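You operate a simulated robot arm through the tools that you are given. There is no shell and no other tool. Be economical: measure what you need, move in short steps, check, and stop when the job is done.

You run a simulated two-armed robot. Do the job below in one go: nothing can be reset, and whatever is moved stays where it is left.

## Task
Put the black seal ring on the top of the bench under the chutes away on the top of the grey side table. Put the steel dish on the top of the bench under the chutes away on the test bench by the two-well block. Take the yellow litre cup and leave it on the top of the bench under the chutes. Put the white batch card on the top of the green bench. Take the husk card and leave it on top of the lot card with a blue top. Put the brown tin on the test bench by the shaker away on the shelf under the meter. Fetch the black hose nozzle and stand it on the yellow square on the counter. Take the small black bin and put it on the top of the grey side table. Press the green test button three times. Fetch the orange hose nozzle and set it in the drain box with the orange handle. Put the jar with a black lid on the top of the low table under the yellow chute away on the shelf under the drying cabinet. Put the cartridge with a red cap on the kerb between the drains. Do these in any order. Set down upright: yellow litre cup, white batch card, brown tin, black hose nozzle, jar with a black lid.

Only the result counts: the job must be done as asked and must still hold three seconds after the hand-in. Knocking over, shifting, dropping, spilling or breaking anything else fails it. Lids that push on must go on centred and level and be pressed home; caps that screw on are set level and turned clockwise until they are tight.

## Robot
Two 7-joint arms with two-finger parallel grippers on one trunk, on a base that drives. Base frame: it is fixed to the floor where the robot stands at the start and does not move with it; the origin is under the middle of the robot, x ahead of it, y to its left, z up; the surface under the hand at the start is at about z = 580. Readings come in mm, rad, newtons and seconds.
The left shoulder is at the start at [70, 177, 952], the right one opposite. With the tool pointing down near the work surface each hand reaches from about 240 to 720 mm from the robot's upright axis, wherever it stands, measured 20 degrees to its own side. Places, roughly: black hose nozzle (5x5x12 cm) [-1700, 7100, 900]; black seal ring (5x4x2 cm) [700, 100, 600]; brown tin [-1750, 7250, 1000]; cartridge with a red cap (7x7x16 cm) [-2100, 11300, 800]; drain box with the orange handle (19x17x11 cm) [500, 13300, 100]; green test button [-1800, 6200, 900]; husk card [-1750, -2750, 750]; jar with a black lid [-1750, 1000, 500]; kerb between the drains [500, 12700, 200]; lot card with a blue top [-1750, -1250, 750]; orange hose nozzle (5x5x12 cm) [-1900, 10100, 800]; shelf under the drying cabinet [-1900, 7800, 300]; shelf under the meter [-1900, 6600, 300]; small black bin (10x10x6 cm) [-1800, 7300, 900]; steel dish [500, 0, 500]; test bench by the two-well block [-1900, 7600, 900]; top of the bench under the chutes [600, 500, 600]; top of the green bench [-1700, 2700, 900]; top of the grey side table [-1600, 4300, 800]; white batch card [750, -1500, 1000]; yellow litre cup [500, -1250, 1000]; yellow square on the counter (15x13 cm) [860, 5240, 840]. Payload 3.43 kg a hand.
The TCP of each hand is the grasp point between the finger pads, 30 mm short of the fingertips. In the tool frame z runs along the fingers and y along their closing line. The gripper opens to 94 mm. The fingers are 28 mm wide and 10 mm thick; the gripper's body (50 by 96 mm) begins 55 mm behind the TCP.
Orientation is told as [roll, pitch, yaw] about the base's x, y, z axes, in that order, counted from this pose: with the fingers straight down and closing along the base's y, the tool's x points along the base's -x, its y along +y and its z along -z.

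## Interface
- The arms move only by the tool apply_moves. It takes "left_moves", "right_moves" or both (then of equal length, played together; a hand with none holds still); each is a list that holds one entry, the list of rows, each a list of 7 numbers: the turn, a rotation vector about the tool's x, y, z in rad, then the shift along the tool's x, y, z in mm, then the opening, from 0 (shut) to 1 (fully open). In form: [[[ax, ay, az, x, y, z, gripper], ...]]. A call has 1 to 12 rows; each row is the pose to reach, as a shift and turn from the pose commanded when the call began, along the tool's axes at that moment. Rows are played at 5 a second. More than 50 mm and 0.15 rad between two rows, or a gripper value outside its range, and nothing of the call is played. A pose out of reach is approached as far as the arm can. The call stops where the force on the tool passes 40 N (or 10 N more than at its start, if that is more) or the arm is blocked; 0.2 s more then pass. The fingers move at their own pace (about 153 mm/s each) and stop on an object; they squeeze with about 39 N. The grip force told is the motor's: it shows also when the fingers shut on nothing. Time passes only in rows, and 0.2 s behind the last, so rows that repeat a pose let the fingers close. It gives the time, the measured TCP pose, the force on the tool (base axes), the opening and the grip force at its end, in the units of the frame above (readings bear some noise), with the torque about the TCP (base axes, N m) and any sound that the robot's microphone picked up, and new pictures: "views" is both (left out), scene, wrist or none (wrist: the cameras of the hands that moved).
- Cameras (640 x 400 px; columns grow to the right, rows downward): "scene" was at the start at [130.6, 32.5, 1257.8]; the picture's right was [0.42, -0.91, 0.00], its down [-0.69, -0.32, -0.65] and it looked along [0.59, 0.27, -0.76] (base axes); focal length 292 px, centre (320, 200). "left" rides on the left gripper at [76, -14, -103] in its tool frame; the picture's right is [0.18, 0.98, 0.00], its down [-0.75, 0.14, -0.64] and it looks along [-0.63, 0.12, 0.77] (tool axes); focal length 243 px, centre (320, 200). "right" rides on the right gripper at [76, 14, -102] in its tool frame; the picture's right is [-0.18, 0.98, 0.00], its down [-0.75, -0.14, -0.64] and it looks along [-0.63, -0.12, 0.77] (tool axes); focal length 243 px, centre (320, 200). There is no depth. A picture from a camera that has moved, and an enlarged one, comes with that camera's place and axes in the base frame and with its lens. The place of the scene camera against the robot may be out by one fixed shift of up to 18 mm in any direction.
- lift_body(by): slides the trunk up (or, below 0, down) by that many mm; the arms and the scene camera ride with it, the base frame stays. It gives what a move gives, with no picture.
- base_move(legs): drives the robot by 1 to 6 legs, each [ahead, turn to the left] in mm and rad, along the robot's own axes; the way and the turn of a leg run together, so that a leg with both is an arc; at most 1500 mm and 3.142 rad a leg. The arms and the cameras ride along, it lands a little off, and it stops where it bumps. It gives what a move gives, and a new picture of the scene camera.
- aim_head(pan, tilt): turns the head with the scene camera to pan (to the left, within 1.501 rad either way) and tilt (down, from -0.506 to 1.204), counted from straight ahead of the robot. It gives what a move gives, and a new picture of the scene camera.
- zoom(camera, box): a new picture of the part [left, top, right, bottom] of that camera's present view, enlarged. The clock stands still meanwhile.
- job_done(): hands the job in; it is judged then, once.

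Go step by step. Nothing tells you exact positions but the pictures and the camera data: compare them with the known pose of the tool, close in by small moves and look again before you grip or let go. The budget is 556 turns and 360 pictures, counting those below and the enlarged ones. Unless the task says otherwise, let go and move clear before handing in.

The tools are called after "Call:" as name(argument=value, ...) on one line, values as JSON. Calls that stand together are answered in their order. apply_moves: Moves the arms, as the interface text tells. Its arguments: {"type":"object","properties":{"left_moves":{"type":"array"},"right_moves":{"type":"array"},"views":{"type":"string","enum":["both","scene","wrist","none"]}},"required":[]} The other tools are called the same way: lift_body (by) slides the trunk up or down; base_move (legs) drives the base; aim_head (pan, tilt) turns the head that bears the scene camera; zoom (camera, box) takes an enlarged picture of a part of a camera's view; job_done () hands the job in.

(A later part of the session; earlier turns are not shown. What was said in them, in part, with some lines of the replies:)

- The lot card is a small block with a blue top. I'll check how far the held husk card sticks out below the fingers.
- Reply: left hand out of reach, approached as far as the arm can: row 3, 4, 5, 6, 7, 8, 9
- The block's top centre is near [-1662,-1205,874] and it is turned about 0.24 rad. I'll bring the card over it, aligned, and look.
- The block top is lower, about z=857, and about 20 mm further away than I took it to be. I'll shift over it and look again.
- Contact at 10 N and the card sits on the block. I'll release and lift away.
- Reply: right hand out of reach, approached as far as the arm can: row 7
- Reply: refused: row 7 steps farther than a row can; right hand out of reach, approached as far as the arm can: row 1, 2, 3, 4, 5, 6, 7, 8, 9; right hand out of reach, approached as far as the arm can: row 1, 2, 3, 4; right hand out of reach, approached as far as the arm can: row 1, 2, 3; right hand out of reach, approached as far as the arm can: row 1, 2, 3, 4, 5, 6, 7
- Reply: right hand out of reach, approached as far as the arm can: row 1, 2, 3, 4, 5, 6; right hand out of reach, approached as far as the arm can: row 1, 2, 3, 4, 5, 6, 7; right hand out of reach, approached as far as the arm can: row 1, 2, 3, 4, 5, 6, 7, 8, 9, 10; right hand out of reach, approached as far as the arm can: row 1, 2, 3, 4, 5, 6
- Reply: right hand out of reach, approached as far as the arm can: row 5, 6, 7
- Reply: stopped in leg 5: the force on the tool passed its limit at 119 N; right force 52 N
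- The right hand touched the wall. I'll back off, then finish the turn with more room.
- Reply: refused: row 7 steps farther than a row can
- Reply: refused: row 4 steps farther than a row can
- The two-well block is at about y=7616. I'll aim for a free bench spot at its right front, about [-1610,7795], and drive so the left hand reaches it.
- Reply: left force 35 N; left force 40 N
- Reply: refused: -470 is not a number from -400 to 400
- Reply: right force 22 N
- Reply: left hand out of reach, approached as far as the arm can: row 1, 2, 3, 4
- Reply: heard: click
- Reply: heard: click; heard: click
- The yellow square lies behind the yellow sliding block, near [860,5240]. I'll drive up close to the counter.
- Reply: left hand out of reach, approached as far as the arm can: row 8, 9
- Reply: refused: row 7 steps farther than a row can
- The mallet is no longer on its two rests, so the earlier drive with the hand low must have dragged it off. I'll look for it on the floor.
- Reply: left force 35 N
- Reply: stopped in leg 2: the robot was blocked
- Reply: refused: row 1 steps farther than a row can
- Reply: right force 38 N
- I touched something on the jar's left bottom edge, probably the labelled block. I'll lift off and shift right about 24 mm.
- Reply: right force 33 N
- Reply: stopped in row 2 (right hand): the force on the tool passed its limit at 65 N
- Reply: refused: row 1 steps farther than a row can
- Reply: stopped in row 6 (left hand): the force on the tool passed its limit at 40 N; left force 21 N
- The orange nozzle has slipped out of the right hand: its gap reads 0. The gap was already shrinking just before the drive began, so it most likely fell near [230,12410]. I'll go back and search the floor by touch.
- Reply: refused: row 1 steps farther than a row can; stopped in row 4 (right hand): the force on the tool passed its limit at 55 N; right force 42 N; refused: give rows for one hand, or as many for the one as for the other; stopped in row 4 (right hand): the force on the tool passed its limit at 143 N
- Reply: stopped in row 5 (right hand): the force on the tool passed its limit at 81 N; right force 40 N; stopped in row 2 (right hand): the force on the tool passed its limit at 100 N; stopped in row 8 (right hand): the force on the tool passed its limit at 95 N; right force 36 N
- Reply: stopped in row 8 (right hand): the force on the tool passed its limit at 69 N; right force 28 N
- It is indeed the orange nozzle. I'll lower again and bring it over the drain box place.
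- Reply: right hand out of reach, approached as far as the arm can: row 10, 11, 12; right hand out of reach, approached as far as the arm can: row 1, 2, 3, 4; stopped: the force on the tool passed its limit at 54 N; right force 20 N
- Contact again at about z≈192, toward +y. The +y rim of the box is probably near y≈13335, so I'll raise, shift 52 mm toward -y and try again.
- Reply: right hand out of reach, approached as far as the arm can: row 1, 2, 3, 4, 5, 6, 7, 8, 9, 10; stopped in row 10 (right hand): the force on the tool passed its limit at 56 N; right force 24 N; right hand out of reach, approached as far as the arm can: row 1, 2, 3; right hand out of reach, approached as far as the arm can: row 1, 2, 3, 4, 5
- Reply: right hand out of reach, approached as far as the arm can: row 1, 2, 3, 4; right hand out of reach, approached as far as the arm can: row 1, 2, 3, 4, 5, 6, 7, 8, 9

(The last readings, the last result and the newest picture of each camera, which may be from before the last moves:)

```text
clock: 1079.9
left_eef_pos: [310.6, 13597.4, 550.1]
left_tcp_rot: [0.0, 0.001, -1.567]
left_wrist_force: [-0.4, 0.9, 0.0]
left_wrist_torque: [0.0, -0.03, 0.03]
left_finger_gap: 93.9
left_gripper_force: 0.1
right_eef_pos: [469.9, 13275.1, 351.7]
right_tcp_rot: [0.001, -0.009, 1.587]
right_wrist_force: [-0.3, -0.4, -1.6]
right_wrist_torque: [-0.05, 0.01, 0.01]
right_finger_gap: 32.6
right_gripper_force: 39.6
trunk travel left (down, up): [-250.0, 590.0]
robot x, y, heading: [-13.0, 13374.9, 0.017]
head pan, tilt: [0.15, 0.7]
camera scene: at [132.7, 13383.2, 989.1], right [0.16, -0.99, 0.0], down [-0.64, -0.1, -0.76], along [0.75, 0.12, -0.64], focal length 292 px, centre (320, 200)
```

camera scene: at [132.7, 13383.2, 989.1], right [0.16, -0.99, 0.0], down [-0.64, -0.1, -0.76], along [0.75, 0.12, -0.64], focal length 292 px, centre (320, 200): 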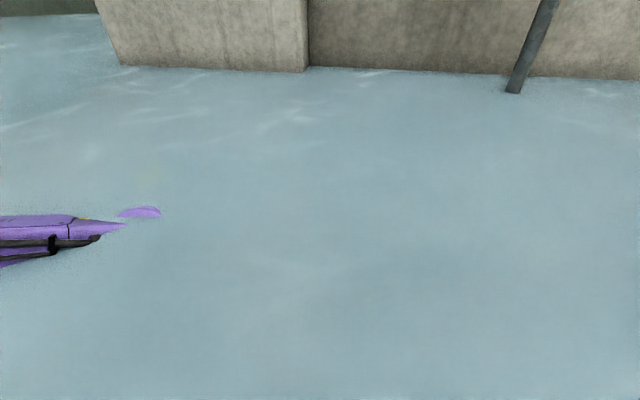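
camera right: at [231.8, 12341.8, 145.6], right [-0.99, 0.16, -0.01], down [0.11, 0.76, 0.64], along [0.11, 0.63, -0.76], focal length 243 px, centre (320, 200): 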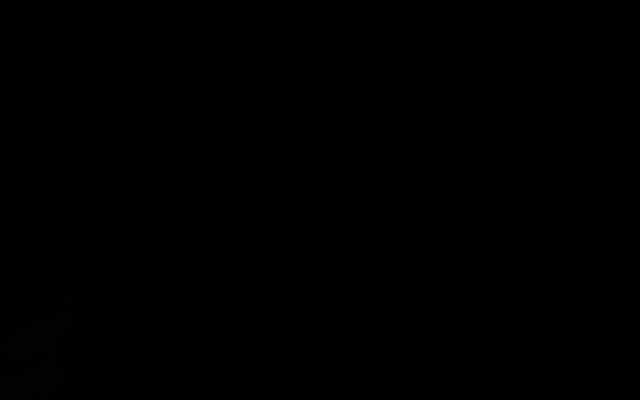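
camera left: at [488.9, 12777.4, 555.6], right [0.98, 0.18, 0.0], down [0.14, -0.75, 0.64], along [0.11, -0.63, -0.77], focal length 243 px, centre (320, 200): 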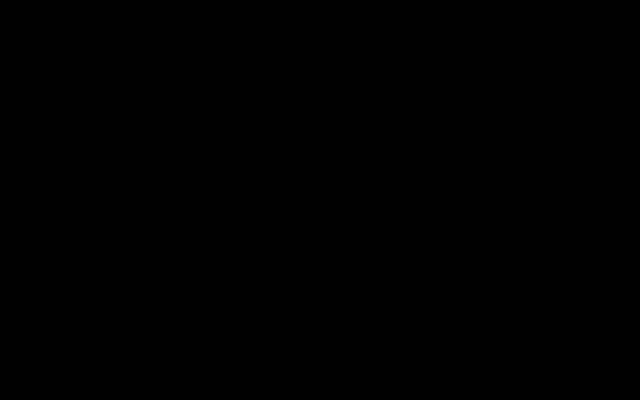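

Call:
apply_moves(right_moves=[[[0, 0, 0, 8, -10, -35, 0], [0, 0, 0, 16, -20, -70, 0], [0, 0, 0, 24, -30, -105, 0], [0, 0, 0, 30, -35, -120, 0]]], views="none")

Call:
lift_body(by=-150)

```text
clock: 1080.9
left_eef_pos: [310.6, 13596.8, 550.3]
left_tcp_rot: [0.003, -0.002, -1.567]
left_wrist_force: [-0.1, -0.1, 1.2]
left_wrist_torque: [0.0, 0.02, -0.01]
left_finger_gap: 94.1
left_gripper_force: 0.1
right_eef_pos: [502.8, 13244.8, 473.6]
right_tcp_rot: [0.0, -0.011, 1.586]
right_wrist_force: [0.0, -0.1, -1.9]
right_wrist_torque: [-0.07, 0.04, -0.01]
right_finger_gap: 32.5
right_gripper_force: 38.8
trunk travel left (down, up): [-250.0, 590.0]
robot x, y, heading: [-12.3, 13366.3, 0.014]
head pan, tilt: [0.15, 0.7]
```

```text
clock: 1082.6
left_eef_pos: [310.1, 13598.7, 400.0]
left_tcp_rot: [0.002, -0.003, -1.566]
left_wrist_force: [0.2, 0.3, 0.0]
left_wrist_torque: [-0.01, 0.0, 0.04]
left_finger_gap: 94.1
left_gripper_force: 0.0
right_eef_pos: [503.0, 13243.9, 322.8]
right_tcp_rot: [-0.001, -0.009, 1.586]
right_wrist_force: [-0.8, 0.5, -1.9]
right_wrist_torque: [-0.09, -0.03, -0.02]
right_finger_gap: 32.4
right_gripper_force: 39.0
trunk travel left (down, up): [-100.0, 740.0]
robot x, y, heading: [-12.6, 13365.5, 0.011]
head pan, tilt: [0.15, 0.7]
```

Now I'll go down slowly at [503,13244] and feel.

Call:
apply_moves(right_moves=[[[0, 0, 0, 0, 0, 25, 0], [0, 0, 0, 0, 0, 50, 0], [0, 0, 0, 0, 0, 65, 0], [0, 0, 0, 0, 0, 77, 0], [0, 0, 0, 0, 0, 87, 0], [0, 0, 0, 0, 0, 97, 0], [0, 0, 0, 0, 0, 107, 0], [0, 0, 0, 0, 0, 117, 0], [0, 0, 0, 0, 0, 127, 0], [0, 0, 0, 0, 0, 137, 0]]], views="none")

```text
clock: 1084.8
left_eef_pos: [310.7, 13597.2, 400.6]
left_tcp_rot: [0.002, -0.002, -1.567]
left_wrist_force: [0.7, -0.3, 0.5]
left_wrist_torque: [-0.02, 0.02, 0.04]
left_finger_gap: 94.1
left_gripper_force: 0.0
right_eef_pos: [503.3, 13244.7, 185.3]
right_tcp_rot: [0.002, -0.009, 1.587]
right_wrist_force: [0.9, 0.2, -2.1]
right_wrist_torque: [-0.05, 0.02, -0.02]
right_finger_gap: 32.4
right_gripper_force: 39.3
trunk travel left (down, up): [-100.0, 740.0]
robot x, y, heading: [-10.0, 13366.0, 0.02]
head pan, tilt: [0.15, 0.7]
```

Call:
apply_moves(right_moves=[[[0, 0, 0, 0, 0, 10, 0], [0, 0, 0, 0, 0, 20, 0], [0, 0, 0, 0, 0, 30, 0], [0, 0, 0, 0, 0, 40, 0], [0, 0, 0, 0, 0, 50, 0], [0, 0, 0, 0, 0, 60, 0], [0, 0, 0, 0, 0, 70, 0], [0, 0, 0, 0, 0, 80, 0], [0, 0, 0, 0, 0, 90, 0], [0, 0, 0, 0, 0, 100, 0]]], views="none")

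```text
clock: 1086.0
left_eef_pos: [310.4, 13597.8, 400.9]
left_tcp_rot: [0.004, -0.003, -1.569]
left_wrist_force: [-0.2, -0.2, 0.4]
left_wrist_torque: [-0.01, 0.03, 0.0]
left_finger_gap: 94.0
left_gripper_force: 0.0
right_eef_pos: [506.1, 13245.2, 148.9]
right_tcp_rot: [-0.012, -0.009, 1.585]
right_wrist_force: [-7.7, 0.2, 27.7]
right_wrist_torque: [-0.82, -1.09, -0.17]
right_finger_gap: 32.7
right_gripper_force: 39.2
trunk travel left (down, up): [-100.0, 740.0]
robot x, y, heading: [-12.0, 13366.0, 0.014]
head pan, tilt: [0.15, 0.7]
stopped in row 5 (right hand): the force on the tool passed its limit at 55 N (the readings are from after the stop); the commanded pose is now the measured one
```

Contact at z≈150, after passing the 192 mm rim level. To learn whether the nozzle is inside the box I'll raise a little and feel sideways.

Call:
apply_moves(right_moves=[[[0, 0, 0, 0, 0, -10, 0], [0, 0, 0, 6, 0, -12, 0], [0, 0, 0, 12, 0, -12, 0], [0, 0, 0, 18, 0, -12, 0], [0, 0, 0, 24, 0, -12, 0], [0, 0, 0, 30, 0, -12, 0], [0, 0, 0, 36, 0, -12, 0], [0, 0, 0, 42, 0, -12, 0], [0, 0, 0, 48, 0, -12, 0]]], views="none")

```text
clock: 1088.0
left_eef_pos: [309.2, 13597.1, 400.7]
left_tcp_rot: [-0.002, -0.003, -1.566]
left_wrist_force: [0.0, 0.7, 1.1]
left_wrist_torque: [0.01, 0.0, -0.01]
left_finger_gap: 93.8
left_gripper_force: 0.1
right_eef_pos: [506.4, 13195.8, 157.6]
right_tcp_rot: [-0.006, -0.006, 1.585]
right_wrist_force: [0.4, 0.9, -1.0]
right_wrist_torque: [-0.06, 0.01, -0.01]
right_finger_gap: 32.7
right_gripper_force: 39.0
trunk travel left (down, up): [-100.0, 740.0]
robot x, y, heading: [-11.8, 13367.5, 0.012]
head pan, tilt: [0.15, 0.7]
```

Call:
apply_moves(right_moves=[[[0, 0, 0, 0, 0, 8, 0], [0, 0, 0, 0, 0, 16, 0], [0, 0, 0, 0, 0, 24, 0], [0, 0, 0, 0, 0, 32, 0], [0, 0, 0, 0, 0, 40, 0], [0, 0, 0, 0, 0, 48, 0], [0, 0, 0, 0, 0, 56, 0], [0, 0, 0, 0, 0, 64, 0], [0, 0, 0, 0, 0, 72, 0]]], views="none")

```text
clock: 1088.6
left_eef_pos: [309.4, 13596.5, 401.3]
left_tcp_rot: [0.006, 0.0, -1.571]
left_wrist_force: [0.0, 0.2, -0.7]
left_wrist_torque: [-0.01, 0.01, -0.01]
left_finger_gap: 94.0
left_gripper_force: 0.1
right_eef_pos: [508.2, 13195.3, 148.0]
right_tcp_rot: [-0.017, -0.006, 1.583]
right_wrist_force: [-13.1, 0.5, 32.8]
right_wrist_torque: [-0.95, -0.96, -0.2]
right_finger_gap: 32.4
right_gripper_force: 39.2
trunk travel left (down, up): [-100.0, 740.0]
robot x, y, heading: [-12.3, 13367.5, 0.013]
head pan, tilt: [0.15, 0.7]
stopped in row 3 (right hand): the force on the tool passed its limit at 52 N (the readings are from after the stop); the commanded pose is now the measured one
```

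The heights suggest a deck at about 108, with a bar (the box handle) at about 195 running near y≈13325. I'll move the nozzle hand aside and probe with the empty left hand.

Call:
apply_moves(left_moves=[[[0, 0, 0, -32, 33, 0, 0], [0, 0, 0, -64, 66, 0, 0], [0, 0, 0, -96, 99, 0, 0], [0, 0, 0, -128, 132, 0, 0], [0, 0, 0, -160, 165, 0, 0], [0, 0, 0, -188, 195, 0, 0], [0, 0, 0, -188, 195, 30, 0], [0, 0, 0, -188, 195, 60, 0], [0, 0, 0, -188, 195, 90, 0], [0, 0, 0, -188, 195, 120, 0], [0, 0, 0, -188, 195, 140, 0]]], right_moves=[[[0, 0, 0, 0, 0, -40, 0], [0, 0, 0, 0, 0, -85, 0], [0, 0, 0, 0, 0, -130, 0], [0, 0, 0, 30, 20, -170, 0], [0, 0, 0, 60, 50, -190, 0], [0, 0, 0, 90, 80, -190, 0], [0, 0, 0, 100, 110, -190, 0], [0, 0, 0, 100, 130, -190, 0], [0, 0, 0, 100, 130, -190, 0], [0, 0, 0, 100, 130, -190, 0], [0, 0, 0, 100, 130, -190, 0]]], views="none")

```text
refused: row 4 steps farther than a row can; nothing moved
```

Call:
apply_moves(left_moves=[[[0, 0, 0, -32, 33, 0, 0], [0, 0, 0, -64, 66, 0, 0], [0, 0, 0, -96, 99, 0, 0], [0, 0, 0, -128, 132, 0, 0], [0, 0, 0, -160, 165, 0, 0], [0, 0, 0, -188, 195, 0, 0], [0, 0, 0, -188, 195, 30, 0], [0, 0, 0, -188, 195, 60, 0], [0, 0, 0, -188, 195, 90, 0], [0, 0, 0, -188, 195, 120, 0], [0, 0, 0, -188, 195, 140, 0]]], right_moves=[[[0, 0, 0, 0, 0, -40, 0], [0, 0, 0, 0, 0, -85, 0], [0, 0, 0, 0, 0, -130, 0], [0, 0, 0, 20, 20, -160, 0], [0, 0, 0, 50, 45, -180, 0], [0, 0, 0, 80, 75, -190, 0], [0, 0, 0, 100, 105, -190, 0], [0, 0, 0, 100, 130, -190, 0], [0, 0, 0, 100, 130, -190, 0], [0, 0, 0, 100, 130, -190, 0], [0, 0, 0, 100, 130, -190, 0]]], views="none")

```text
clock: 1091.0
left_eef_pos: [505.7, 13409.8, 260.8]
left_tcp_rot: [0.002, -0.003, -1.568]
left_wrist_force: [-0.4, -0.1, -0.5]
left_wrist_torque: [0.02, -0.02, 0.0]
left_finger_gap: 0.0
left_gripper_force: 33.6
right_eef_pos: [377.4, 13092.4, 331.8]
right_tcp_rot: [-0.011, -0.008, 1.584]
right_wrist_force: [1.1, 0.4, -2.4]
right_wrist_torque: [-0.06, -0.01, 0.01]
right_finger_gap: 32.5
right_gripper_force: 39.0
trunk travel left (down, up): [-100.0, 740.0]
robot x, y, heading: [-12.3, 13372.7, 0.01]
head pan, tilt: [0.15, 0.7]
```

Call:
apply_moves(left_moves=[[[0, 0, 0, 0, 0, 14, 0], [0, 0, 0, 0, 0, 28, 0], [0, 0, 0, 0, 0, 42, 0], [0, 0, 0, 0, 0, 56, 0], [0, 0, 0, 0, 0, 70, 0], [0, 0, 0, 0, 0, 84, 0], [0, 0, 0, 0, 0, 98, 0], [0, 0, 0, 0, 0, 112, 0], [0, 0, 0, 0, 0, 126, 0], [0, 0, 0, 0, 0, 140, 0], [0, 0, 0, 0, 0, 154, 0], [0, 0, 0, 0, 0, 168, 0]]], views="none")

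```text
clock: 1093.1
left_eef_pos: [506.5, 13410.3, 128.5]
left_tcp_rot: [0.002, 0.002, -1.572]
left_wrist_force: [-8.9, 2.0, 19.7]
left_wrist_torque: [-0.13, 0.3, -0.18]
left_finger_gap: 0.0
left_gripper_force: 32.6
right_eef_pos: [376.2, 13093.0, 332.4]
right_tcp_rot: [-0.012, -0.008, 1.587]
right_wrist_force: [0.5, 1.1, -2.0]
right_wrist_torque: [-0.06, 0.01, 0.01]
right_finger_gap: 32.6
right_gripper_force: 38.8
trunk travel left (down, up): [-100.0, 740.0]
robot x, y, heading: [-9.3, 13368.9, 0.012]
head pan, tilt: [0.15, 0.7]
stopped in row 10 (left hand): the force on the tool passed its limit at 50 N (the readings are from after the stop); the commanded pose is now the measured one
```

Call:
apply_moves(left_moves=[[[0, 0, 0, 0, 0, -40, 0], [0, 0, 0, 0, 0, -85, 0], [0, 0, 0, -40, 0, -110, 0], [0, 0, 0, -40, 0, -96, 0], [0, 0, 0, -40, 0, -82, 0], [0, 0, 0, -40, 0, -68, 0], [0, 0, 0, -40, 0, -54, 0], [0, 0, 0, -40, 0, -40, 0], [0, 0, 0, -40, 0, -26, 0], [0, 0, 0, -40, 0, -12, 0], [0, 0, 0, -40, 0, 2, 0], [0, 0, 0, -40, 0, 16, 0]]], views="none")

Call:
apply_moves(left_moves=[[[0, 0, 0, 0, 0, -40, 0], [0, 0, 0, 0, 0, -85, 0], [0, 0, 0, -40, 0, -110, 0], [0, 0, 0, -40, 0, -96, 0], [0, 0, 0, -40, 0, -82, 0], [0, 0, 0, -40, 0, -68, 0], [0, 0, 0, -40, 0, -54, 0], [0, 0, 0, -40, 0, -40, 0], [0, 0, 0, -40, 0, -26, 0], [0, 0, 0, -40, 0, -12, 0], [0, 0, 0, -40, 0, 2, 0], [0, 0, 0, -40, 0, 16, 0]]], views="none")

```text
clock: 1095.4
left_eef_pos: [511.9, 13368.5, 143.8]
left_tcp_rot: [0.014, -0.007, -1.568]
left_wrist_force: [-5.6, 0.8, 23.8]
left_wrist_torque: [-1.19, 0.0, -0.28]
left_finger_gap: 0.0
left_gripper_force: 33.1
right_eef_pos: [376.4, 13093.0, 333.3]
right_tcp_rot: [-0.012, -0.006, 1.587]
right_wrist_force: [1.0, 0.8, -1.5]
right_wrist_torque: [-0.06, -0.02, 0.0]
right_finger_gap: 32.6
right_gripper_force: 38.7
trunk travel left (down, up): [-100.0, 740.0]
robot x, y, heading: [-14.4, 13372.3, 0.016]
head pan, tilt: [0.15, 0.7]
stopped in row 11 (left hand): the force on the tool passed its limit at 58 N (the readings are from after the stop); the commanded pose is now the measured one
```

```text
clock: 1096.6
left_eef_pos: [511.2, 13328.1, 234.7]
left_tcp_rot: [0.015, -0.006, -1.57]
left_wrist_force: [-6.6, 1.3, 23.2]
left_wrist_torque: [-0.09, 0.27, -0.21]
left_finger_gap: 0.1
left_gripper_force: 33.4
right_eef_pos: [377.4, 13093.0, 332.2]
right_tcp_rot: [-0.011, -0.007, 1.586]
right_wrist_force: [0.3, 0.0, -1.5]
right_wrist_torque: [-0.06, 0.01, 0.05]
right_finger_gap: 32.5
right_gripper_force: 39.4
trunk travel left (down, up): [-100.0, 740.0]
robot x, y, heading: [-10.6, 13367.2, 0.015]
head pan, tilt: [0.15, 0.7]
stopped in row 5 (left hand): the force on the tool passed its limit at 54 N (the readings are from after the stop); the commanded pose is now the measured one
```

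The handle's top bar is at z≈203, running through about [511,13328] and slightly skewed to the x axis. The deck is at about 100. I'll turn the nozzle parallel to the bar and set it in on the near side of the bar.

Call:
apply_moves(left_moves=[[[0, 0, 0, 0, 0, -40, 0], [0, 0, 0, 0, 0, -85, 0], [0, 0, 0, 0, 0, -130, 0], [0, 0, 0, 30, -30, -160, 0], [0, 0, 0, 65, -60, -170, 0], [0, 0, 0, 100, -90, -170, 0], [0, 0, 0, 135, -120, -170, 0], [0, 0, 0, 170, -150, -170, 0], [0, 0, 0, 205, -180, -170, 0], [0, 0, 0, 240, -200, -170, 0]]], right_moves=[[[0, 0, 0.14, 0, 0, 0, 0], [0, 0, 0.28, 0, 0, 0, 0], [0, 0, 0.42, 0, 0, 0, 0], [0, 0, 0.56, 0, 0, 0, 0], [0, 0, 0.7, 0, 0, 0, 0], [0, 0, 0.84, 0, 0, 0, 0], [0, 0, 0.98, 0, 0, 0, 0], [0, 0, 1.12, 0, 0, 0, 0], [0, 0, 1.26, 0, 0, 0, 0], [0, 0, 1.4, 0, 0, 0, 0]]], views="none")

```text
refused: row 4 steps farther than a row can; nothing moved
```

Call:
apply_moves(left_moves=[[[0, 0, 0, 0, 0, -40, 0], [0, 0, 0, 0, 0, -85, 0], [0, 0, 0, 0, 0, -130, 0], [0, 0, 0, 20, -20, -160, 0], [0, 0, 0, 52, -50, -170, 0], [0, 0, 0, 85, -80, -170, 0], [0, 0, 0, 118, -110, -170, 0], [0, 0, 0, 150, -140, -170, 0], [0, 0, 0, 183, -170, -170, 0], [0, 0, 0, 215, -200, -170, 0]]], right_moves=[[[0, 0, 0.14, 0, 0, 0, 0], [0, 0, 0.28, 0, 0, 0, 0], [0, 0, 0.42, 0, 0, 0, 0], [0, 0, 0.56, 0, 0, 0, 0], [0, 0, 0.7, 0, 0, 0, 0], [0, 0, 0.84, 0, 0, 0, 0], [0, 0, 0.98, 0, 0, 0, 0], [0, 0, 1.12, 0, 0, 0, 0], [0, 0, 1.26, 0, 0, 0, 0], [0, 0, 1.4, 0, 0, 0, 0]]], views="none")

```text
clock: 1098.8
left_eef_pos: [307.3, 13546.4, 397.9]
left_tcp_rot: [0.009, -0.004, -1.567]
left_wrist_force: [-0.7, -0.1, 0.0]
left_wrist_torque: [0.0, 0.01, -0.01]
left_finger_gap: 0.1
left_gripper_force: 32.8
right_eef_pos: [378.1, 13093.6, 331.4]
right_tcp_rot: [0.004, -0.013, 0.185]
right_wrist_force: [0.0, 0.2, -2.1]
right_wrist_torque: [-0.02, 0.09, 0.0]
right_finger_gap: 32.4
right_gripper_force: 38.6
trunk travel left (down, up): [-100.0, 740.0]
robot x, y, heading: [-15.5, 13367.1, 0.016]
head pan, tilt: [0.15, 0.7]
```

Call:
apply_moves(right_moves=[[[0, 0, 0.1, -28, 34, 0, 0], [0, 0, 0.2, -57, 69, 0, 0], [0, 0, 0.3, -86, 104, 0, 0], [0, 0, 0.42, -115, 139, 0, 0], [0, 0, 0.525, -143, 174, 0, 0], [0, 0, 0.525, -143, 174, 30, 0], [0, 0, 0.525, -143, 174, 60, 0], [0, 0, 0.525, -143, 174, 85, 0], [0, 0, 0.525, -143, 174, 100, 0], [0, 0, 0.525, -143, 174, 112, 0]]], views="none")

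```text
clock: 1101.0
left_eef_pos: [307.6, 13545.5, 399.8]
left_tcp_rot: [0.013, -0.005, -1.571]
left_wrist_force: [0.5, -0.5, 0.6]
left_wrist_torque: [0.01, 0.0, -0.01]
left_finger_gap: 0.0
left_gripper_force: 32.9
right_eef_pos: [488.2, 13292.1, 233.3]
right_tcp_rot: [0.014, -0.016, -0.338]
right_wrist_force: [-15.1, 0.4, 35.6]
right_wrist_torque: [-0.24, 0.92, -0.13]
right_finger_gap: 32.4
right_gripper_force: 39.0
trunk travel left (down, up): [-100.0, 740.0]
robot x, y, heading: [-11.1, 13371.2, 0.014]
head pan, tilt: [0.15, 0.7]
stopped in row 10 (right hand): the force on the tool passed its limit at 74 N (the readings are from after the stop); the commanded pose is now the measured one
```

The contacts now fit better with a box whose near (-y) rim runs near y≈13325 at z≈203, and whose inside floor is at about 98, felt at y=13410. I'll raise the nozzle and probe for the far rim with the left hand.

Call:
apply_moves(left_moves=[[[0, 0, 0, -20, 40, 0, 0], [0, 0, 0, -40, 80, 0, 0], [0, 0, 0, -60, 120, 0, 0], [0, 0, 0, -85, 160, 0, 0], [0, 0, 0, -106, 200, 0, 0], [0, 0, 0, -106, 204, 45, 0], [0, 0, 0, -106, 204, 90, 0], [0, 0, 0, -106, 204, 130, 0], [0, 0, 0, -106, 204, 146, 0], [0, 0, 0, -106, 204, 162, 0], [0, 0, 0, -106, 204, 178, 0], [0, 0, 0, -106, 204, 194, 0]]], right_moves=[[[0, 0, 0, 0, 0, -40, 0], [0, 0, 0, 0, -30, -75, 0], [0, 0, 0, 0, -75, -90, 0], [0, 0, 0, 0, -120, -90, 0], [0, 0, 0, 0, -165, -90, 0], [0, 0, 0, 0, -190, -90, 0], [0, 0, 0, 0, -190, -90, 0], [0, 0, 0, 0, -190, -90, 0], [0, 0, 0, 0, -190, -90, 0], [0, 0, 0, 0, -190, -90, 0], [0, 0, 0, 0, -190, -90, 0], [0, 0, 0, 0, -190, -90, 0]]], views="none")

```text
clock: 1103.6
left_eef_pos: [515.0, 13440.2, 207.2]
left_tcp_rot: [0.011, -0.006, -1.57]
left_wrist_force: [-0.1, -0.1, -0.4]
left_wrist_torque: [-0.03, 0.03, 0.02]
left_finger_gap: 0.0
left_gripper_force: 33.4
right_eef_pos: [424.6, 13111.7, 316.1]
right_tcp_rot: [0.012, -0.011, -0.339]
right_wrist_force: [0.4, -0.2, -0.6]
right_wrist_torque: [0.05, 0.07, 0.0]
right_finger_gap: 32.7
right_gripper_force: 39.3
trunk travel left (down, up): [-100.0, 740.0]
robot x, y, heading: [-12.9, 13370.8, 0.01]
head pan, tilt: [0.15, 0.7]
```

Call:
apply_moves(left_moves=[[[0, 0, 0, 0, 0, -40, 0], [0, 0, 0, 28, 0, -40, 0], [0, 0, 0, 28, 0, -25, 0], [0, 0, 0, 28, 0, -10, 0], [0, 0, 0, 28, 0, 0, 0]]], views="none")

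Call:
apply_moves(left_moves=[[[0, 0, 0, 0, 0, -40, 0], [0, 0, 0, 28, 0, -40, 0], [0, 0, 0, 28, 0, -25, 0], [0, 0, 0, 28, 0, -10, 0], [0, 0, 0, 28, 0, 0, 0]]], views="none")

Call:
apply_moves(left_moves=[[[0, 0, 0, 0, 0, -40, 0], [0, 0, 0, 28, 0, -40, 0], [0, 0, 0, 28, 0, -25, 0], [0, 0, 0, 28, 0, -10, 0], [0, 0, 0, 28, 0, 0, 0]]], views="none")

```text
clock: 1104.8
left_eef_pos: [513.2, 13466.9, 205.2]
left_tcp_rot: [0.01, -0.005, -1.57]
left_wrist_force: [-0.1, -0.4, -0.4]
left_wrist_torque: [-0.01, 0.03, 0.0]
left_finger_gap: 0.0
left_gripper_force: 32.6
right_eef_pos: [424.6, 13112.6, 316.6]
right_tcp_rot: [0.013, -0.012, -0.339]
right_wrist_force: [1.5, 0.3, -1.6]
right_wrist_torque: [0.0, 0.06, 0.05]
right_finger_gap: 32.6
right_gripper_force: 38.6
trunk travel left (down, up): [-100.0, 740.0]
robot x, y, heading: [-14.2, 13367.4, 0.011]
head pan, tilt: [0.15, 0.7]
```

```text
clock: 1106.0
left_eef_pos: [514.0, 13494.6, 204.3]
left_tcp_rot: [0.01, -0.005, -1.571]
left_wrist_force: [0.0, 0.3, 0.4]
left_wrist_torque: [0.02, 0.0, 0.0]
left_finger_gap: 0.1
left_gripper_force: 33.1
right_eef_pos: [424.5, 13112.1, 316.5]
right_tcp_rot: [0.012, -0.011, -0.339]
right_wrist_force: [0.2, 0.5, -1.9]
right_wrist_torque: [0.06, 0.06, 0.02]
right_finger_gap: 32.2
right_gripper_force: 39.0
trunk travel left (down, up): [-100.0, 740.0]
robot x, y, heading: [-8.9, 13367.5, 0.012]
head pan, tilt: [0.15, 0.7]
```

```text
clock: 1107.2
left_eef_pos: [514.0, 13524.2, 205.5]
left_tcp_rot: [0.009, -0.005, -1.571]
left_wrist_force: [0.4, 0.1, -0.1]
left_wrist_torque: [0.0, -0.01, 0.0]
left_finger_gap: 0.3
left_gripper_force: 33.2
right_eef_pos: [424.0, 13113.2, 317.7]
right_tcp_rot: [0.012, -0.012, -0.339]
right_wrist_force: [0.3, 0.3, -1.6]
right_wrist_torque: [0.03, 0.03, -0.01]
right_finger_gap: 32.6
right_gripper_force: 39.2
trunk travel left (down, up): [-100.0, 740.0]
robot x, y, heading: [-14.1, 13369.6, 0.014]
head pan, tilt: [0.15, 0.7]
```

Call:
apply_moves(left_moves=[[[0, 0, 0, -40, 0, -20, 0], [0, 0, 0, -86, 0, -20, 0], [0, 0, 0, -86, 0, 0, 0], [0, 0, 0, -86, 0, 12, 0], [0, 0, 0, -86, 0, 24, 0], [0, 0, 0, -86, 0, 36, 0], [0, 0, 0, -86, 0, 48, 0], [0, 0, 0, -86, 0, 60, 0], [0, 0, 0, -86, 0, 72, 0], [0, 0, 0, -86, 0, 84, 0]]], views="none")

Call:
apply_moves(left_moves=[[[0, 0, 0, 0, 0, -40, 0], [0, 0, 0, -48, 0, -60, 0], [0, 0, 0, -48, 0, -48, 0], [0, 0, 0, -48, 0, -36, 0], [0, 0, 0, -48, 0, -24, 0], [0, 0, 0, -48, 0, -12, 0], [0, 0, 0, -48, 0, 0, 0], [0, 0, 0, -48, 0, 12, 0]]], views="none")

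```text
clock: 1109.4
left_eef_pos: [515.6, 13436.8, 123.2]
left_tcp_rot: [0.01, -0.005, -1.572]
left_wrist_force: [-0.3, 1.0, 0.9]
left_wrist_torque: [0.01, 0.03, 0.0]
left_finger_gap: 0.0
left_gripper_force: 33.5
right_eef_pos: [424.6, 13112.7, 317.2]
right_tcp_rot: [0.013, -0.013, -0.337]
right_wrist_force: [-0.4, -0.7, -2.1]
right_wrist_torque: [0.03, 0.06, 0.0]
right_finger_gap: 32.6
right_gripper_force: 39.4
trunk travel left (down, up): [-100.0, 740.0]
robot x, y, heading: [-12.4, 13370.3, 0.01]
head pan, tilt: [0.15, 0.7]
```

```text
refused: row 2 steps farther than a row can; nothing moved
```

Call:
apply_moves(left_moves=[[[0, 0, 0, 0, 0, 12, 0], [0, 0, 0, 0, 0, 24, 0], [0, 0, 0, 0, 0, 36, 0], [0, 0, 0, 0, 0, 48, 0], [0, 0, 0, 0, 0, 60, 0], [0, 0, 0, 0, 0, 72, 0], [0, 0, 0, 0, 0, 84, 0]]], views="none")

Call:
apply_moves(left_moves=[[[0, 0, 0, 0, 0, -45, 0], [0, 0, 0, 0, 0, -90, 0], [0, 0, 0, -45, 0, -100, 0], [0, 0, 0, -50, 0, -88, 0], [0, 0, 0, -50, 0, -76, 0], [0, 0, 0, -50, 0, -64, 0], [0, 0, 0, -50, 0, -52, 0], [0, 0, 0, -50, 0, -40, 0], [0, 0, 0, -50, 0, -28, 0], [0, 0, 0, -50, 0, -16, 0], [0, 0, 0, -50, 0, -4, 0], [0, 0, 0, -50, 0, 8, 0]]], views="none")

```text
clock: 1111.0
left_eef_pos: [517.4, 13436.2, 39.3]
left_tcp_rot: [0.014, -0.005, -1.57]
left_wrist_force: [-7.1, 1.4, 15.1]
left_wrist_torque: [-0.63, -0.15, -0.26]
left_finger_gap: 0.0
left_gripper_force: 32.6
right_eef_pos: [424.2, 13113.8, 316.9]
right_tcp_rot: [0.013, -0.013, -0.339]
right_wrist_force: [0.2, -0.7, -1.9]
right_wrist_torque: [0.05, 0.08, 0.01]
right_finger_gap: 32.3
right_gripper_force: 39.0
trunk travel left (down, up): [-100.0, 740.0]
robot x, y, heading: [-13.1, 13368.5, 0.011]
head pan, tilt: [0.15, 0.7]
```

```text
clock: 1112.0
left_eef_pos: [513.9, 13389.3, 129.4]
left_tcp_rot: [0.009, -0.002, -1.571]
left_wrist_force: [-7.9, 1.6, 16.2]
left_wrist_torque: [0.18, 0.32, 0.03]
left_finger_gap: 0.0
left_gripper_force: 33.3
right_eef_pos: [424.5, 13113.9, 317.3]
right_tcp_rot: [0.015, -0.012, -0.338]
right_wrist_force: [0.3, 0.5, -1.4]
right_wrist_torque: [0.02, 0.1, 0.0]
right_finger_gap: 32.7
right_gripper_force: 39.2
trunk travel left (down, up): [-100.0, 740.0]
robot x, y, heading: [-8.4, 13367.9, 0.01]
head pan, tilt: [0.15, 0.7]
stopped in row 5 (left hand): the force on the tool passed its limit at 50 N (the readings are from after the stop); the commanded pose is now the measured one
```

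Now it fits: the rim is at about z≈100 near y≈13400 and y≈13215, with an arched handle to z≈203 across the middle through [511,13316]. I'll bring the nozzle over the -y half, parallel to the handle, as low as the handle allows.

Call:
apply_moves(left_moves=[[[0, 0, 0, 0, 0, -45, 0], [0, 0, 0, 0, 0, -90, 0], [0, 0, 0, 0, 0, -135, 0], [0, 0, 0, 20, -20, -165, 0], [0, 0, 0, 52, -50, -180, 0], [0, 0, 0, 85, -80, -190, 0], [0, 0, 0, 118, -110, -190, 0], [0, 0, 0, 150, -140, -190, 0], [0, 0, 0, 183, -170, -190, 0]]], right_moves=[[[0, 0, 0, 0, 0, 0, 0], [0, 0, 0, 0, 0, 0, 0], [0, 0, 0, 0, 0, 0, 0], [0, 0, 0, 0, 0, 0, 0], [0, 0, 0, 0, 40, 0, 0], [0, 0, 0, -1, 80, 0, 0], [0, 0, 0, -2, 120, 0, 0], [0, 0, 0, -3, 160, 0, 0], [0, 0, 0, -3, 169, 0, 0]]], views="none")

Call:
apply_moves(right_moves=[[[0, 0, 0, 0, 0, 20, 0], [0, 0, 0, 0, 0, 40, 0], [0, 0, 0, 0, 0, 60, 0], [0, 0, 0, 0, 0, 75, 0], [0, 0, 0, 0, 0, 87, 0], [0, 0, 0, 0, 0, 99, 0], [0, 0, 0, 0, 0, 111, 0], [0, 0, 0, 0, 0, 123, 0], [0, 0, 0, 0, 0, 135, 0], [0, 0, 0, 0, 0, 147, 0], [0, 0, 0, 0, 0, 157, 0]]], views="none")

```text
clock: 1114.0
left_eef_pos: [341.4, 13574.3, 319.1]
left_tcp_rot: [0.007, -0.004, -1.573]
left_wrist_force: [0.4, 0.0, 0.2]
left_wrist_torque: [0.01, 0.02, -0.01]
left_finger_gap: 0.0
left_gripper_force: 32.9
right_eef_pos: [483.5, 13272.9, 319.0]
right_tcp_rot: [0.014, -0.012, -0.336]
right_wrist_force: [-0.3, -0.3, -1.8]
right_wrist_torque: [0.05, 0.08, 0.01]
right_finger_gap: 32.5
right_gripper_force: 38.7
trunk travel left (down, up): [-100.0, 740.0]
robot x, y, heading: [-9.3, 13369.9, 0.014]
head pan, tilt: [0.15, 0.7]
```

```text
clock: 1115.4
left_eef_pos: [341.8, 13574.4, 320.2]
left_tcp_rot: [0.01, -0.003, -1.573]
left_wrist_force: [0.9, -0.1, -1.5]
left_wrist_torque: [-0.01, -0.01, 0.0]
left_finger_gap: 0.0
left_gripper_force: 32.6
right_eef_pos: [484.8, 13272.0, 233.7]
right_tcp_rot: [0.013, -0.016, -0.339]
right_wrist_force: [-15.1, 0.2, 32.7]
right_wrist_torque: [-0.39, 0.84, -0.12]
right_finger_gap: 32.5
right_gripper_force: 39.2
trunk travel left (down, up): [-100.0, 740.0]
robot x, y, heading: [-9.5, 13368.8, 0.011]
head pan, tilt: [0.15, 0.7]
stopped in row 6 (right hand): the force on the tool passed its limit at 55 N (the readings are from after the stop); the commanded pose is now the measured one
```

Now the contacts make sense. The box is skewed by about 0.33 rad, its rim is at z≈200, its handle bar runs across its middle, and the first descent at [503,13244] was already inside. I'll turn the nozzle back and set it down there, beside the handle.

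Call:
apply_moves(right_moves=[[[0, 0, -0.1, 0, 0, -40, 0], [0, 0, -0.235, 0, 0, -75, 0], [0, 0, -0.37, 0, 0, -85, 0], [0, 0, -0.505, 0, 0, -85, 0], [0, 0, -0.64, 0, 0, -85, 0], [0, 0, -0.775, 0, 0, -85, 0], [0, 0, -0.91, 0, 0, -85, 0], [0, 0, -1.045, 0, 0, -85, 0], [0, 0, -1.18, 0, 0, -85, 0], [0, 0, -1.315, 0, 0, -85, 0], [0, 0, -1.45, 0, 0, -85, 0], [0, 0, -1.576, 0, 0, -85, 0]]], views="none")

```text
clock: 1118.0
left_eef_pos: [342.9, 13575.4, 318.9]
left_tcp_rot: [0.006, -0.003, -1.573]
left_wrist_force: [-0.1, -0.4, 0.0]
left_wrist_torque: [0.0, -0.02, 0.01]
left_finger_gap: 0.0
left_gripper_force: 32.7
right_eef_pos: [484.9, 13271.1, 313.8]
right_tcp_rot: [-0.011, -0.012, 1.242]
right_wrist_force: [0.6, -0.1, -1.5]
right_wrist_torque: [-0.04, 0.03, -0.01]
right_finger_gap: 32.4
right_gripper_force: 38.5
trunk travel left (down, up): [-100.0, 740.0]
robot x, y, heading: [-10.1, 13368.5, 0.011]
head pan, tilt: [0.15, 0.7]
```

Call:
apply_moves(right_moves=[[[0, 0, 0, 19, -22, 0, 0], [0, 0, 0, 38, -44, 0, 0], [0, 0, 0, 38, -44, 20, 0], [0, 0, 0, 38, -44, 40, 0], [0, 0, 0, 38, -44, 60, 0], [0, 0, 0, 38, -44, 78, 0], [0, 0, 0, 38, -44, 94, 0], [0, 0, 0, 38, -44, 110, 0], [0, 0, 0, 38, -44, 124, 0], [0, 0, 0, 38, -44, 138, 0], [0, 0, 0, 38, -44, 148, 0], [0, 0, 0, 38, -44, 156, 0]]], views="none")

```text
clock: 1120.6
left_eef_pos: [341.6, 13573.6, 318.0]
left_tcp_rot: [0.007, -0.002, -1.574]
left_wrist_force: [0.4, -0.4, 0.4]
left_wrist_torque: [0.01, 0.02, 0.01]
left_finger_gap: 0.3
left_gripper_force: 33.6
right_eef_pos: [516.7, 13221.2, 158.3]
right_tcp_rot: [-0.01, -0.013, 1.238]
right_wrist_force: [-0.1, -0.5, -0.9]
right_wrist_torque: [-0.06, -0.01, 0.0]
right_finger_gap: 32.7
right_gripper_force: 38.9
trunk travel left (down, up): [-100.0, 740.0]
robot x, y, heading: [-8.8, 13370.2, 0.013]
head pan, tilt: [0.15, 0.7]
```

Call:
apply_moves(right_moves=[[[0, 0, 0, -7, 0, 0, 0], [0, 0, 0, -14, 0, 0, 0], [0, 0, 0, -21, 0, 0, 0], [0, 0, 0, -28, 0, 0, 0], [0, 0, 0, -35, 0, 0, 0], [0, 0, 0, -42, 0, 0, 0]]], views="none")

```text
clock: 1122.0
left_eef_pos: [342.2, 13575.0, 317.9]
left_tcp_rot: [0.006, -0.002, -1.571]
left_wrist_force: [0.3, -0.1, 0.8]
left_wrist_torque: [0.01, 0.02, 0.02]
left_finger_gap: 0.0
left_gripper_force: 33.4
right_eef_pos: [530.2, 13261.6, 159.2]
right_tcp_rot: [-0.012, -0.012, 1.238]
right_wrist_force: [-0.8, -2.3, -1.5]
right_wrist_torque: [-0.07, 0.05, 0.08]
right_finger_gap: 32.6
right_gripper_force: 38.9
trunk travel left (down, up): [-100.0, 740.0]
robot x, y, heading: [-12.2, 13369.7, 0.011]
head pan, tilt: [0.15, 0.7]
```

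Call:
apply_moves(right_moves=[[[0, 0, 0, 20, 0, 0, 0], [0, 0, 0, 22, -7, 0, 0], [0, 0, 0, 22, -14, 0, 0], [0, 0, 0, 22, -21, 0, 0], [0, 0, 0, 22, -28, 0, 0]]], views="none")

```text
clock: 1123.2
left_eef_pos: [342.3, 13574.6, 317.2]
left_tcp_rot: [0.007, -0.002, -1.573]
left_wrist_force: [1.1, -0.2, -0.5]
left_wrist_torque: [0.06, 0.03, 0.0]
left_finger_gap: 0.1
left_gripper_force: 32.6
right_eef_pos: [549.1, 13231.7, 158.8]
right_tcp_rot: [-0.011, -0.013, 1.239]
right_wrist_force: [-2.6, 0.2, -1.2]
right_wrist_torque: [-0.06, 0.02, 0.11]
right_finger_gap: 32.2
right_gripper_force: 38.7
trunk travel left (down, up): [-100.0, 740.0]
robot x, y, heading: [-12.2, 13370.5, 0.013]
head pan, tilt: [0.15, 0.7]
```

Light contact against both walls: the nozzle is inside. I'll centre it a little and let go.

Call:
apply_moves(right_moves=[[[0, 0, 0, 0, 10, 0, 0], [0, 0, 0, 0, 22, 0, 0], [0, 0, 0, 0, 22, 0, 0.3], [0, 0, 0, 0, 22, 0, 0.55], [0, 0, 0, 0, 22, 0, 0.55], [0, 0, 0, 0, 22, 0, 0.55], [0, 0, 0, 0, 22, -40, 0.55], [0, 0, 0, 0, 22, -85, 0.55], [0, 0, 0, 0, 22, -130, 0.55]]], views="none")

```text
clock: 1125.2
left_eef_pos: [341.5, 13573.3, 318.2]
left_tcp_rot: [0.007, -0.002, -1.573]
left_wrist_force: [0.7, -0.1, 0.0]
left_wrist_torque: [0.01, 0.01, 0.01]
left_finger_gap: 0.2
left_gripper_force: 33.1
right_eef_pos: [526.9, 13239.1, 288.6]
right_tcp_rot: [-0.01, -0.012, 1.239]
right_wrist_force: [0.2, -0.6, -6.9]
right_wrist_torque: [-0.13, -0.17, -0.01]
right_finger_gap: 38.9
right_gripper_force: 0.0
trunk travel left (down, up): [-100.0, 740.0]
robot x, y, heading: [-12.7, 13369.7, 0.01]
head pan, tilt: [0.15, 0.7]
```

The hand now carries about 7 N with the fingers stopped at 39 mm: they wedged outward in the box and lifted it. I'll set it down again at once, then narrow the fingers before rising.

Call:
apply_moves(right_moves=[[[0, 0, 0, 0, 0, 30, 0.55], [0, 0, 0, 0, 0, 60, 0.55], [0, 0, 0, 0, 0, 85, 0.55], [0, 0, 0, 0, 0, 105, 0.55], [0, 0, 0, 0, 0, 118, 0.55], [0, 0, 0, 0, 0, 126, 0.55], [0, 0, 0, 0, 0, 131, 0.55]]], views="none")

```text
clock: 1125.9
left_eef_pos: [341.7, 13575.6, 318.3]
left_tcp_rot: [0.007, -0.002, -1.567]
left_wrist_force: [1.1, 0.9, 0.2]
left_wrist_torque: [-0.01, 0.0, -0.01]
left_finger_gap: 0.0
left_gripper_force: 33.0
right_eef_pos: [534.3, 13249.0, 226.5]
right_tcp_rot: [-0.028, -0.031, 1.254]
right_wrist_force: [2.8, 13.7, 7.9]
right_wrist_torque: [-1.21, -0.43, 0.49]
right_finger_gap: 40.6
right_gripper_force: 0.0
trunk travel left (down, up): [-100.0, 740.0]
robot x, y, heading: [-11.5, 13370.5, 0.015]
head pan, tilt: [0.15, 0.7]
stopped in row 3 (right hand): the force on the tool passed its limit at 56 N (the readings are from after the stop); the commanded pose is now the measured one
```

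Call:
apply_moves(right_moves=[[[0, 0, 0, 0, 0, -20, 0.55], [0, 0, 0, 0, 0, -45, 0.55], [0, 0, 0, 0, 0, -60, 0.55], [0, 0, 0, 0, 0, -60, 0.55]]], views="none")

```text
clock: 1126.9
left_eef_pos: [341.8, 13577.2, 318.9]
left_tcp_rot: [0.006, -0.002, -1.568]
left_wrist_force: [0.3, 0.8, 0.0]
left_wrist_torque: [0.03, 0.01, 0.01]
left_finger_gap: 0.1
left_gripper_force: 32.1
right_eef_pos: [530.7, 13247.6, 284.4]
right_tcp_rot: [-0.022, -0.028, 1.249]
right_wrist_force: [0.6, 0.2, -5.3]
right_wrist_torque: [-0.05, -0.18, 0.04]
right_finger_gap: 40.7
right_gripper_force: 0.1
trunk travel left (down, up): [-100.0, 740.0]
robot x, y, heading: [-12.0, 13370.9, 0.016]
head pan, tilt: [0.15, 0.7]
```

I need to see what is hanging there, so I'll raise it above the surface.

Call:
lift_body(by=400)

Call:
lift_body(by=330)

Call:
zoom(camera="right", box=[0, 0, 640, 400])

```text
clock: 1130.7
left_eef_pos: [342.3, 13575.3, 718.4]
left_tcp_rot: [0.008, -0.002, -1.568]
left_wrist_force: [-0.3, -0.3, -0.4]
left_wrist_torque: [0.0, 0.0, 0.03]
left_finger_gap: 0.0
left_gripper_force: 33.0
right_eef_pos: [533.4, 13246.7, 684.5]
right_tcp_rot: [-0.024, -0.029, 1.25]
right_wrist_force: [-0.1, 0.3, -6.2]
right_wrist_torque: [-0.04, -0.18, 0.01]
right_finger_gap: 40.3
right_gripper_force: 0.1
trunk travel left (down, up): [-500.0, 340.0]
robot x, y, heading: [-9.8, 13368.6, 0.013]
head pan, tilt: [0.15, 0.7]
```

```text
clock: 1134.0
left_eef_pos: [342.3, 13576.3, 1048.2]
left_tcp_rot: [0.005, 0.0, -1.568]
left_wrist_force: [0.4, -0.8, 0.0]
left_wrist_torque: [0.01, 0.01, 0.02]
left_finger_gap: 0.1
left_gripper_force: 33.0
right_eef_pos: [532.9, 13247.1, 1012.5]
right_tcp_rot: [-0.026, -0.029, 1.25]
right_wrist_force: [-0.1, -0.8, -5.7]
right_wrist_torque: [-0.05, -0.21, 0.0]
right_finger_gap: 40.7
right_gripper_force: 0.1
trunk travel left (down, up): [-830.0, 10.0]
robot x, y, heading: [-14.7, 13368.0, 0.013]
head pan, tilt: [0.15, 0.7]
```

```text
1.00 times, centred on (320, 200) of right (not enlarged: the box is as wide or as high as the picture)
camera zoom: at [492.3, 13177.2, 1113.9], right [-0.87, 0.48, -0.02], down [0.35, 0.66, 0.67], along [0.34, 0.58, -0.75], focal length 243 px, centre (320, 200)
```

zoom: 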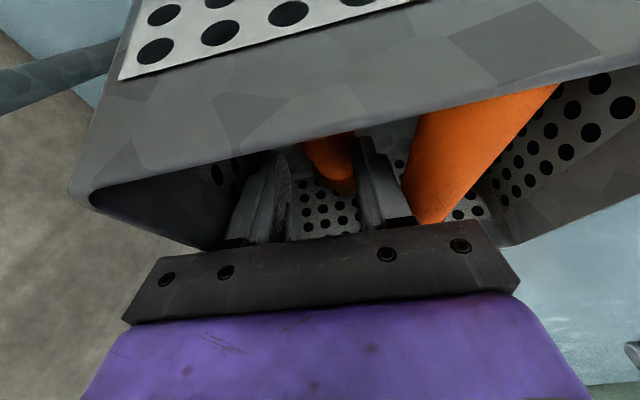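

I can see it clearly: the perforated box is wedged on the fingers, the orange bar is its handle, and the orange nozzle lies inside. I'll lower it back straight down to where it stood.

Call:
lift_body(by=-400)

Call:
lift_body(by=-330)

Call:
apply_moves(right_moves=[[[-0.012, 0.015, 0, 5, 2, 0, 0.55], [-0.012, 0.015, 0, 10, 4, 10, 0.55], [-0.012, 0.015, 0, 10, 4, 25, 0.55], [-0.012, 0.015, 0, 10, 4, 38, 0.55], [-0.012, 0.015, 0, 10, 4, 50, 0.55]]], views="none")

```text
clock: 1137.8
left_eef_pos: [342.3, 13575.9, 647.5]
left_tcp_rot: [0.008, -0.002, -1.566]
left_wrist_force: [0.2, -0.3, 0.5]
left_wrist_torque: [0.02, -0.01, 0.01]
left_finger_gap: 0.1
left_gripper_force: 33.3
right_eef_pos: [531.9, 13245.7, 613.9]
right_tcp_rot: [-0.025, -0.029, 1.249]
right_wrist_force: [-0.7, -0.8, -5.8]
right_wrist_torque: [-0.07, -0.19, 0.01]
right_finger_gap: 40.2
right_gripper_force: 0.0
trunk travel left (down, up): [-430.0, 410.0]
robot x, y, heading: [-15.9, 13370.6, 0.011]
head pan, tilt: [0.15, 0.7]
```

```text
clock: 1141.1
left_eef_pos: [341.7, 13575.1, 318.7]
left_tcp_rot: [0.007, -0.002, -1.568]
left_wrist_force: [-0.4, -0.4, 0.1]
left_wrist_torque: [-0.01, 0.01, -0.01]
left_finger_gap: 0.0
left_gripper_force: 33.3
right_eef_pos: [532.8, 13245.7, 283.4]
right_tcp_rot: [-0.023, -0.029, 1.25]
right_wrist_force: [0.3, -0.2, -6.5]
right_wrist_torque: [-0.1, -0.17, -0.03]
right_finger_gap: 40.4
right_gripper_force: 0.0
trunk travel left (down, up): [-100.0, 740.0]
robot x, y, heading: [-10.4, 13368.8, 0.015]
head pan, tilt: [0.15, 0.7]
```

```text
clock: 1142.3
left_eef_pos: [341.7, 13576.0, 318.2]
left_tcp_rot: [0.006, -0.002, -1.569]
left_wrist_force: [-0.1, -0.5, 0.1]
left_wrist_torque: [0.01, -0.02, -0.01]
left_finger_gap: 0.0
left_gripper_force: 32.4
right_eef_pos: [527.7, 13240.1, 232.9]
right_tcp_rot: [-0.012, -0.011, 1.25]
right_wrist_force: [-0.7, -0.1, -6.0]
right_wrist_torque: [-0.06, -0.17, 0.01]
right_finger_gap: 40.0
right_gripper_force: 0.0
trunk travel left (down, up): [-100.0, 740.0]
robot x, y, heading: [-12.2, 13367.5, 0.014]
head pan, tilt: [0.15, 0.7]
```

Call:
apply_moves(right_moves=[[[0, 0, 0.01, 0, 0, 10, 0.55], [0, 0, 0.01, 0, 0, 20, 0.55], [0, 0, 0.01, 0, 0, 30, 0.55], [0, 0, 0.01, 0, 0, 40, 0.55], [0, 0, 0.01, 0, 0, 48, 0.55], [0, 0, 0.01, 0, 0, 55, 0.55], [0, 0, 0.01, 0, 0, 61, 0.55], [0, 0, 0.01, 0, 0, 67, 0.55], [0, 0, 0.01, 0, 0, 72, 0.55], [0, 0, 0.01, 0, 0, 76, 0.55]]], views="none")

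```text
clock: 1142.9
left_eef_pos: [340.4, 13577.3, 319.9]
left_tcp_rot: [0.006, -0.002, -1.568]
left_wrist_force: [0.1, 0.2, 0.0]
left_wrist_torque: [0.0, -0.02, 0.01]
left_finger_gap: 0.1
left_gripper_force: 33.1
right_eef_pos: [533.3, 13245.9, 223.0]
right_tcp_rot: [-0.029, -0.026, 1.25]
right_wrist_force: [4.0, 11.6, 8.9]
right_wrist_torque: [-1.47, -0.47, 0.44]
right_finger_gap: 40.6
right_gripper_force: 0.0
trunk travel left (down, up): [-100.0, 740.0]
robot x, y, heading: [-9.8, 13365.9, 0.02]
head pan, tilt: [0.15, 0.7]
stopped in row 2 (right hand): the force on the tool passed its limit at 48 N (the readings are from after the stop); the commanded pose is now the measured one
```

Call:
apply_moves(right_moves=[[[0.008, 0.013, 0, 0, 0, -10, 0.55], [0.008, 0.013, 0, 0, 0, -20, 0.55], [0.008, 0.013, 0, -14, 2, -20, 0.55], [0.008, 0.013, 0, -14, 2, -10, 0.55], [0.008, 0.013, 0, -14, 2, 0, 0.55], [0.008, 0.013, 0, -14, 2, 8, 0.55], [0.008, 0.013, 0, -14, 2, 16, 0.55], [0.008, 0.013, 0, -14, 2, 24, 0.55], [0.008, 0.013, 0, -14, 2, 32, 0.55]]], views="none")

```text
clock: 1144.9
left_eef_pos: [340.9, 13576.0, 318.0]
left_tcp_rot: [0.006, 0.0, -1.568]
left_wrist_force: [-0.7, 0.6, 0.5]
left_wrist_torque: [-0.01, 0.0, 0.02]
left_finger_gap: 0.0
left_gripper_force: 33.2
right_eef_pos: [536.5, 13257.5, 190.2]
right_tcp_rot: [-0.031, -0.009, 1.246]
right_wrist_force: [0.5, -2.2, -0.9]
right_wrist_torque: [0.24, 0.28, 0.17]
right_finger_gap: 40.5
right_gripper_force: 0.0
trunk travel left (down, up): [-100.0, 740.0]
robot x, y, heading: [-12.6, 13368.3, 0.02]
head pan, tilt: [0.15, 0.7]
```

Call:
apply_moves(right_moves=[[[0, 0, 0, 0, 0, 5, 0.55], [0, 0, 0, 0, 0, 10, 0.55], [0, 0, 0, 0, 0, 15, 0.55], [0, 0, 0, 0, 0, 20, 0.55]]], views="none")

```text
clock: 1145.9
left_eef_pos: [341.2, 13576.9, 318.0]
left_tcp_rot: [0.007, -0.001, -1.566]
left_wrist_force: [0.0, 0.0, -0.7]
left_wrist_torque: [0.03, -0.04, 0.0]
left_finger_gap: 0.0
left_gripper_force: 32.8
right_eef_pos: [536.5, 13259.1, 169.9]
right_tcp_rot: [-0.032, -0.01, 1.246]
right_wrist_force: [-0.6, -2.1, -2.4]
right_wrist_torque: [0.2, 0.22, 0.14]
right_finger_gap: 40.7
right_gripper_force: 0.0
trunk travel left (down, up): [-100.0, 740.0]
robot x, y, heading: [-12.6, 13368.2, 0.023]
head pan, tilt: [0.15, 0.7]
```

Call:
apply_moves(right_moves=[[[0, 0, 0, 0, 0, 5, 0.55], [0, 0, 0, 0, 0, 10, 0.55], [0, 0, 0, 0, 0, 15, 0.55], [0, 0, 0, 0, 0, 20, 0.55]]], views="none")

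```text
clock: 1146.8
left_eef_pos: [340.6, 13576.0, 319.0]
left_tcp_rot: [0.008, -0.005, -1.567]
left_wrist_force: [-0.5, -0.5, 0.2]
left_wrist_torque: [0.02, 0.03, -0.02]
left_finger_gap: 0.0
left_gripper_force: 33.5
right_eef_pos: [537.9, 13258.4, 158.2]
right_tcp_rot: [-0.039, -0.013, 1.249]
right_wrist_force: [-9.9, -1.9, 27.0]
right_wrist_torque: [-0.08, 0.28, 0.16]
right_finger_gap: 40.1
right_gripper_force: 0.1
trunk travel left (down, up): [-100.0, 740.0]
robot x, y, heading: [-12.5, 13368.6, 0.019]
head pan, tilt: [0.15, 0.7]
stopped in row 4 (right hand): the force on the tool passed its limit at 46 N (the readings are from after the stop); the commanded pose is now the measured one
```

Call:
apply_moves(right_moves=[[[0, 0, 0, 0, 0, -3, 0.55], [0, 0, 0, 4, 2, -3, 0.55], [0, 0, 0, 8, 4, -3, 0.55], [0, 0, 0, 12, 5, -3, 0.55], [0, 0, 0, 16, 5, -3, 0.55]]], views="none")

```text
clock: 1148.0
left_eef_pos: [341.2, 13575.5, 319.3]
left_tcp_rot: [0.006, -0.001, -1.567]
left_wrist_force: [-0.6, 0.3, 0.6]
left_wrist_torque: [-0.01, 0.02, -0.01]
left_finger_gap: 0.1
left_gripper_force: 33.0
right_eef_pos: [527.5, 13245.6, 157.9]
right_tcp_rot: [-0.033, -0.01, 1.247]
right_wrist_force: [0.5, 4.2, 4.3]
right_wrist_torque: [0.09, 0.31, -0.19]
right_finger_gap: 40.5
right_gripper_force: 0.0
trunk travel left (down, up): [-100.0, 740.0]
robot x, y, heading: [-14.4, 13372.4, 0.016]
head pan, tilt: [0.15, 0.7]
```

Box seated again almost exactly where it was. Now I'll narrow the fingers just a little, so they neither wedge nor grip, and rise.

Call:
apply_moves(right_moves=[[[0, 0, 0, 0, 0, 0, 0.4], [0, 0, 0, 0, 0, 0, 0.38], [0, 0, 0, 0, 0, 0, 0.38], [0, 0, 0, 0, 0, -10, 0.38], [0, 0, 0, 0, 0, -25, 0.38], [0, 0, 0, 0, 0, -45, 0.38]]], views="none")

```text
clock: 1149.4
left_eef_pos: [341.3, 13576.8, 319.0]
left_tcp_rot: [0.008, -0.002, -1.568]
left_wrist_force: [0.1, -0.7, 0.5]
left_wrist_torque: [0.0, -0.02, 0.0]
left_finger_gap: 0.0
left_gripper_force: 32.7
right_eef_pos: [527.1, 13245.7, 203.8]
right_tcp_rot: [-0.033, -0.013, 1.248]
right_wrist_force: [0.2, -0.8, -0.7]
right_wrist_torque: [-0.02, -0.02, 0.02]
right_finger_gap: 35.7
right_gripper_force: 0.2
trunk travel left (down, up): [-100.0, 740.0]
robot x, y, heading: [-14.1, 13370.2, 0.017]
head pan, tilt: [0.15, 0.7]
```

Free of load: the box and nozzle stay behind. I'll rise well clear.

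Call:
apply_moves(right_moves=[[[0, 0, 0, 0, 0, -40, 0.38], [0, 0, 0, 0, 0, -85, 0.38], [0, 0, 0, 0, 0, -130, 0.38], [0, 0, 0, 0, 0, -175, 0.38], [0, 0, 0, 0, 0, -200, 0.38]]], views="none")

Call:
lift_body(by=350)

```text
clock: 1150.6
left_eef_pos: [341.6, 13577.1, 317.5]
left_tcp_rot: [0.009, -0.002, -1.567]
left_wrist_force: [-0.5, 1.0, 0.3]
left_wrist_torque: [0.0, 0.0, -0.04]
left_finger_gap: 0.0
left_gripper_force: 32.6
right_eef_pos: [519.1, 13247.8, 404.7]
right_tcp_rot: [-0.033, -0.008, 1.248]
right_wrist_force: [-0.2, 0.3, 0.1]
right_wrist_torque: [0.05, 0.0, -0.03]
right_finger_gap: 35.6
right_gripper_force: 0.1
trunk travel left (down, up): [-100.0, 740.0]
robot x, y, heading: [-12.9, 13369.9, 0.019]
head pan, tilt: [0.15, 0.7]
```

```text
clock: 1154.0
left_eef_pos: [340.9, 13576.4, 668.0]
left_tcp_rot: [0.008, -0.002, -1.568]
left_wrist_force: [0.2, -0.5, 0.7]
left_wrist_torque: [-0.01, 0.05, -0.05]
left_finger_gap: 0.1
left_gripper_force: 32.9
right_eef_pos: [518.8, 13246.3, 751.3]
right_tcp_rot: [-0.032, -0.009, 1.248]
right_wrist_force: [-0.4, 0.2, 0.1]
right_wrist_torque: [-0.02, 0.02, -0.01]
right_finger_gap: 35.6
right_gripper_force: 0.0
trunk travel left (down, up): [-450.0, 390.0]
robot x, y, heading: [-12.8, 13371.1, 0.022]
head pan, tilt: [0.15, 0.7]
```

Both hands are empty and clear, and every item has been dealt with, so I'm handing the job in.

Call:
job_done()

```text
The job is handed in.
```

I did all twelve tasks and handed the job in, but the last two had to be done by touch and I made a few mistakes along the way. I haven't seen a result.

- **Mallet knocked off the bench:** An early drive dragged the wooden mallet off its rests on the bench under the chutes and onto the floor. I put it back on the rests, and it looked within about a centimetre of where it started.
- **Orange nozzle:** It slipped out of the gripper near the drains. I found it again by feel and put it in the drain box. My fingers then wedged and lifted the box with the nozzle inside. I set it back down about 7 mm from where it had stood. I haven't seen the nozzle in the box since.
- **Cartridge:** I stood it by touch on a flat top at about the kerb's height. I never saw the kerb, because everything below a bluish surface there was black in the pictures.
- **Jar:** It brushed a neighbouring item, probably the one labelled 53, as I lowered it onto the dark shelf. Its own label showed upright afterwards, and I saw no sign that the other item had moved.

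The other eight (ring, dish, litre cup, batch card, husk card, brown tin, black nozzle and black bin) looked right in the pictures. The green button clicked three times.
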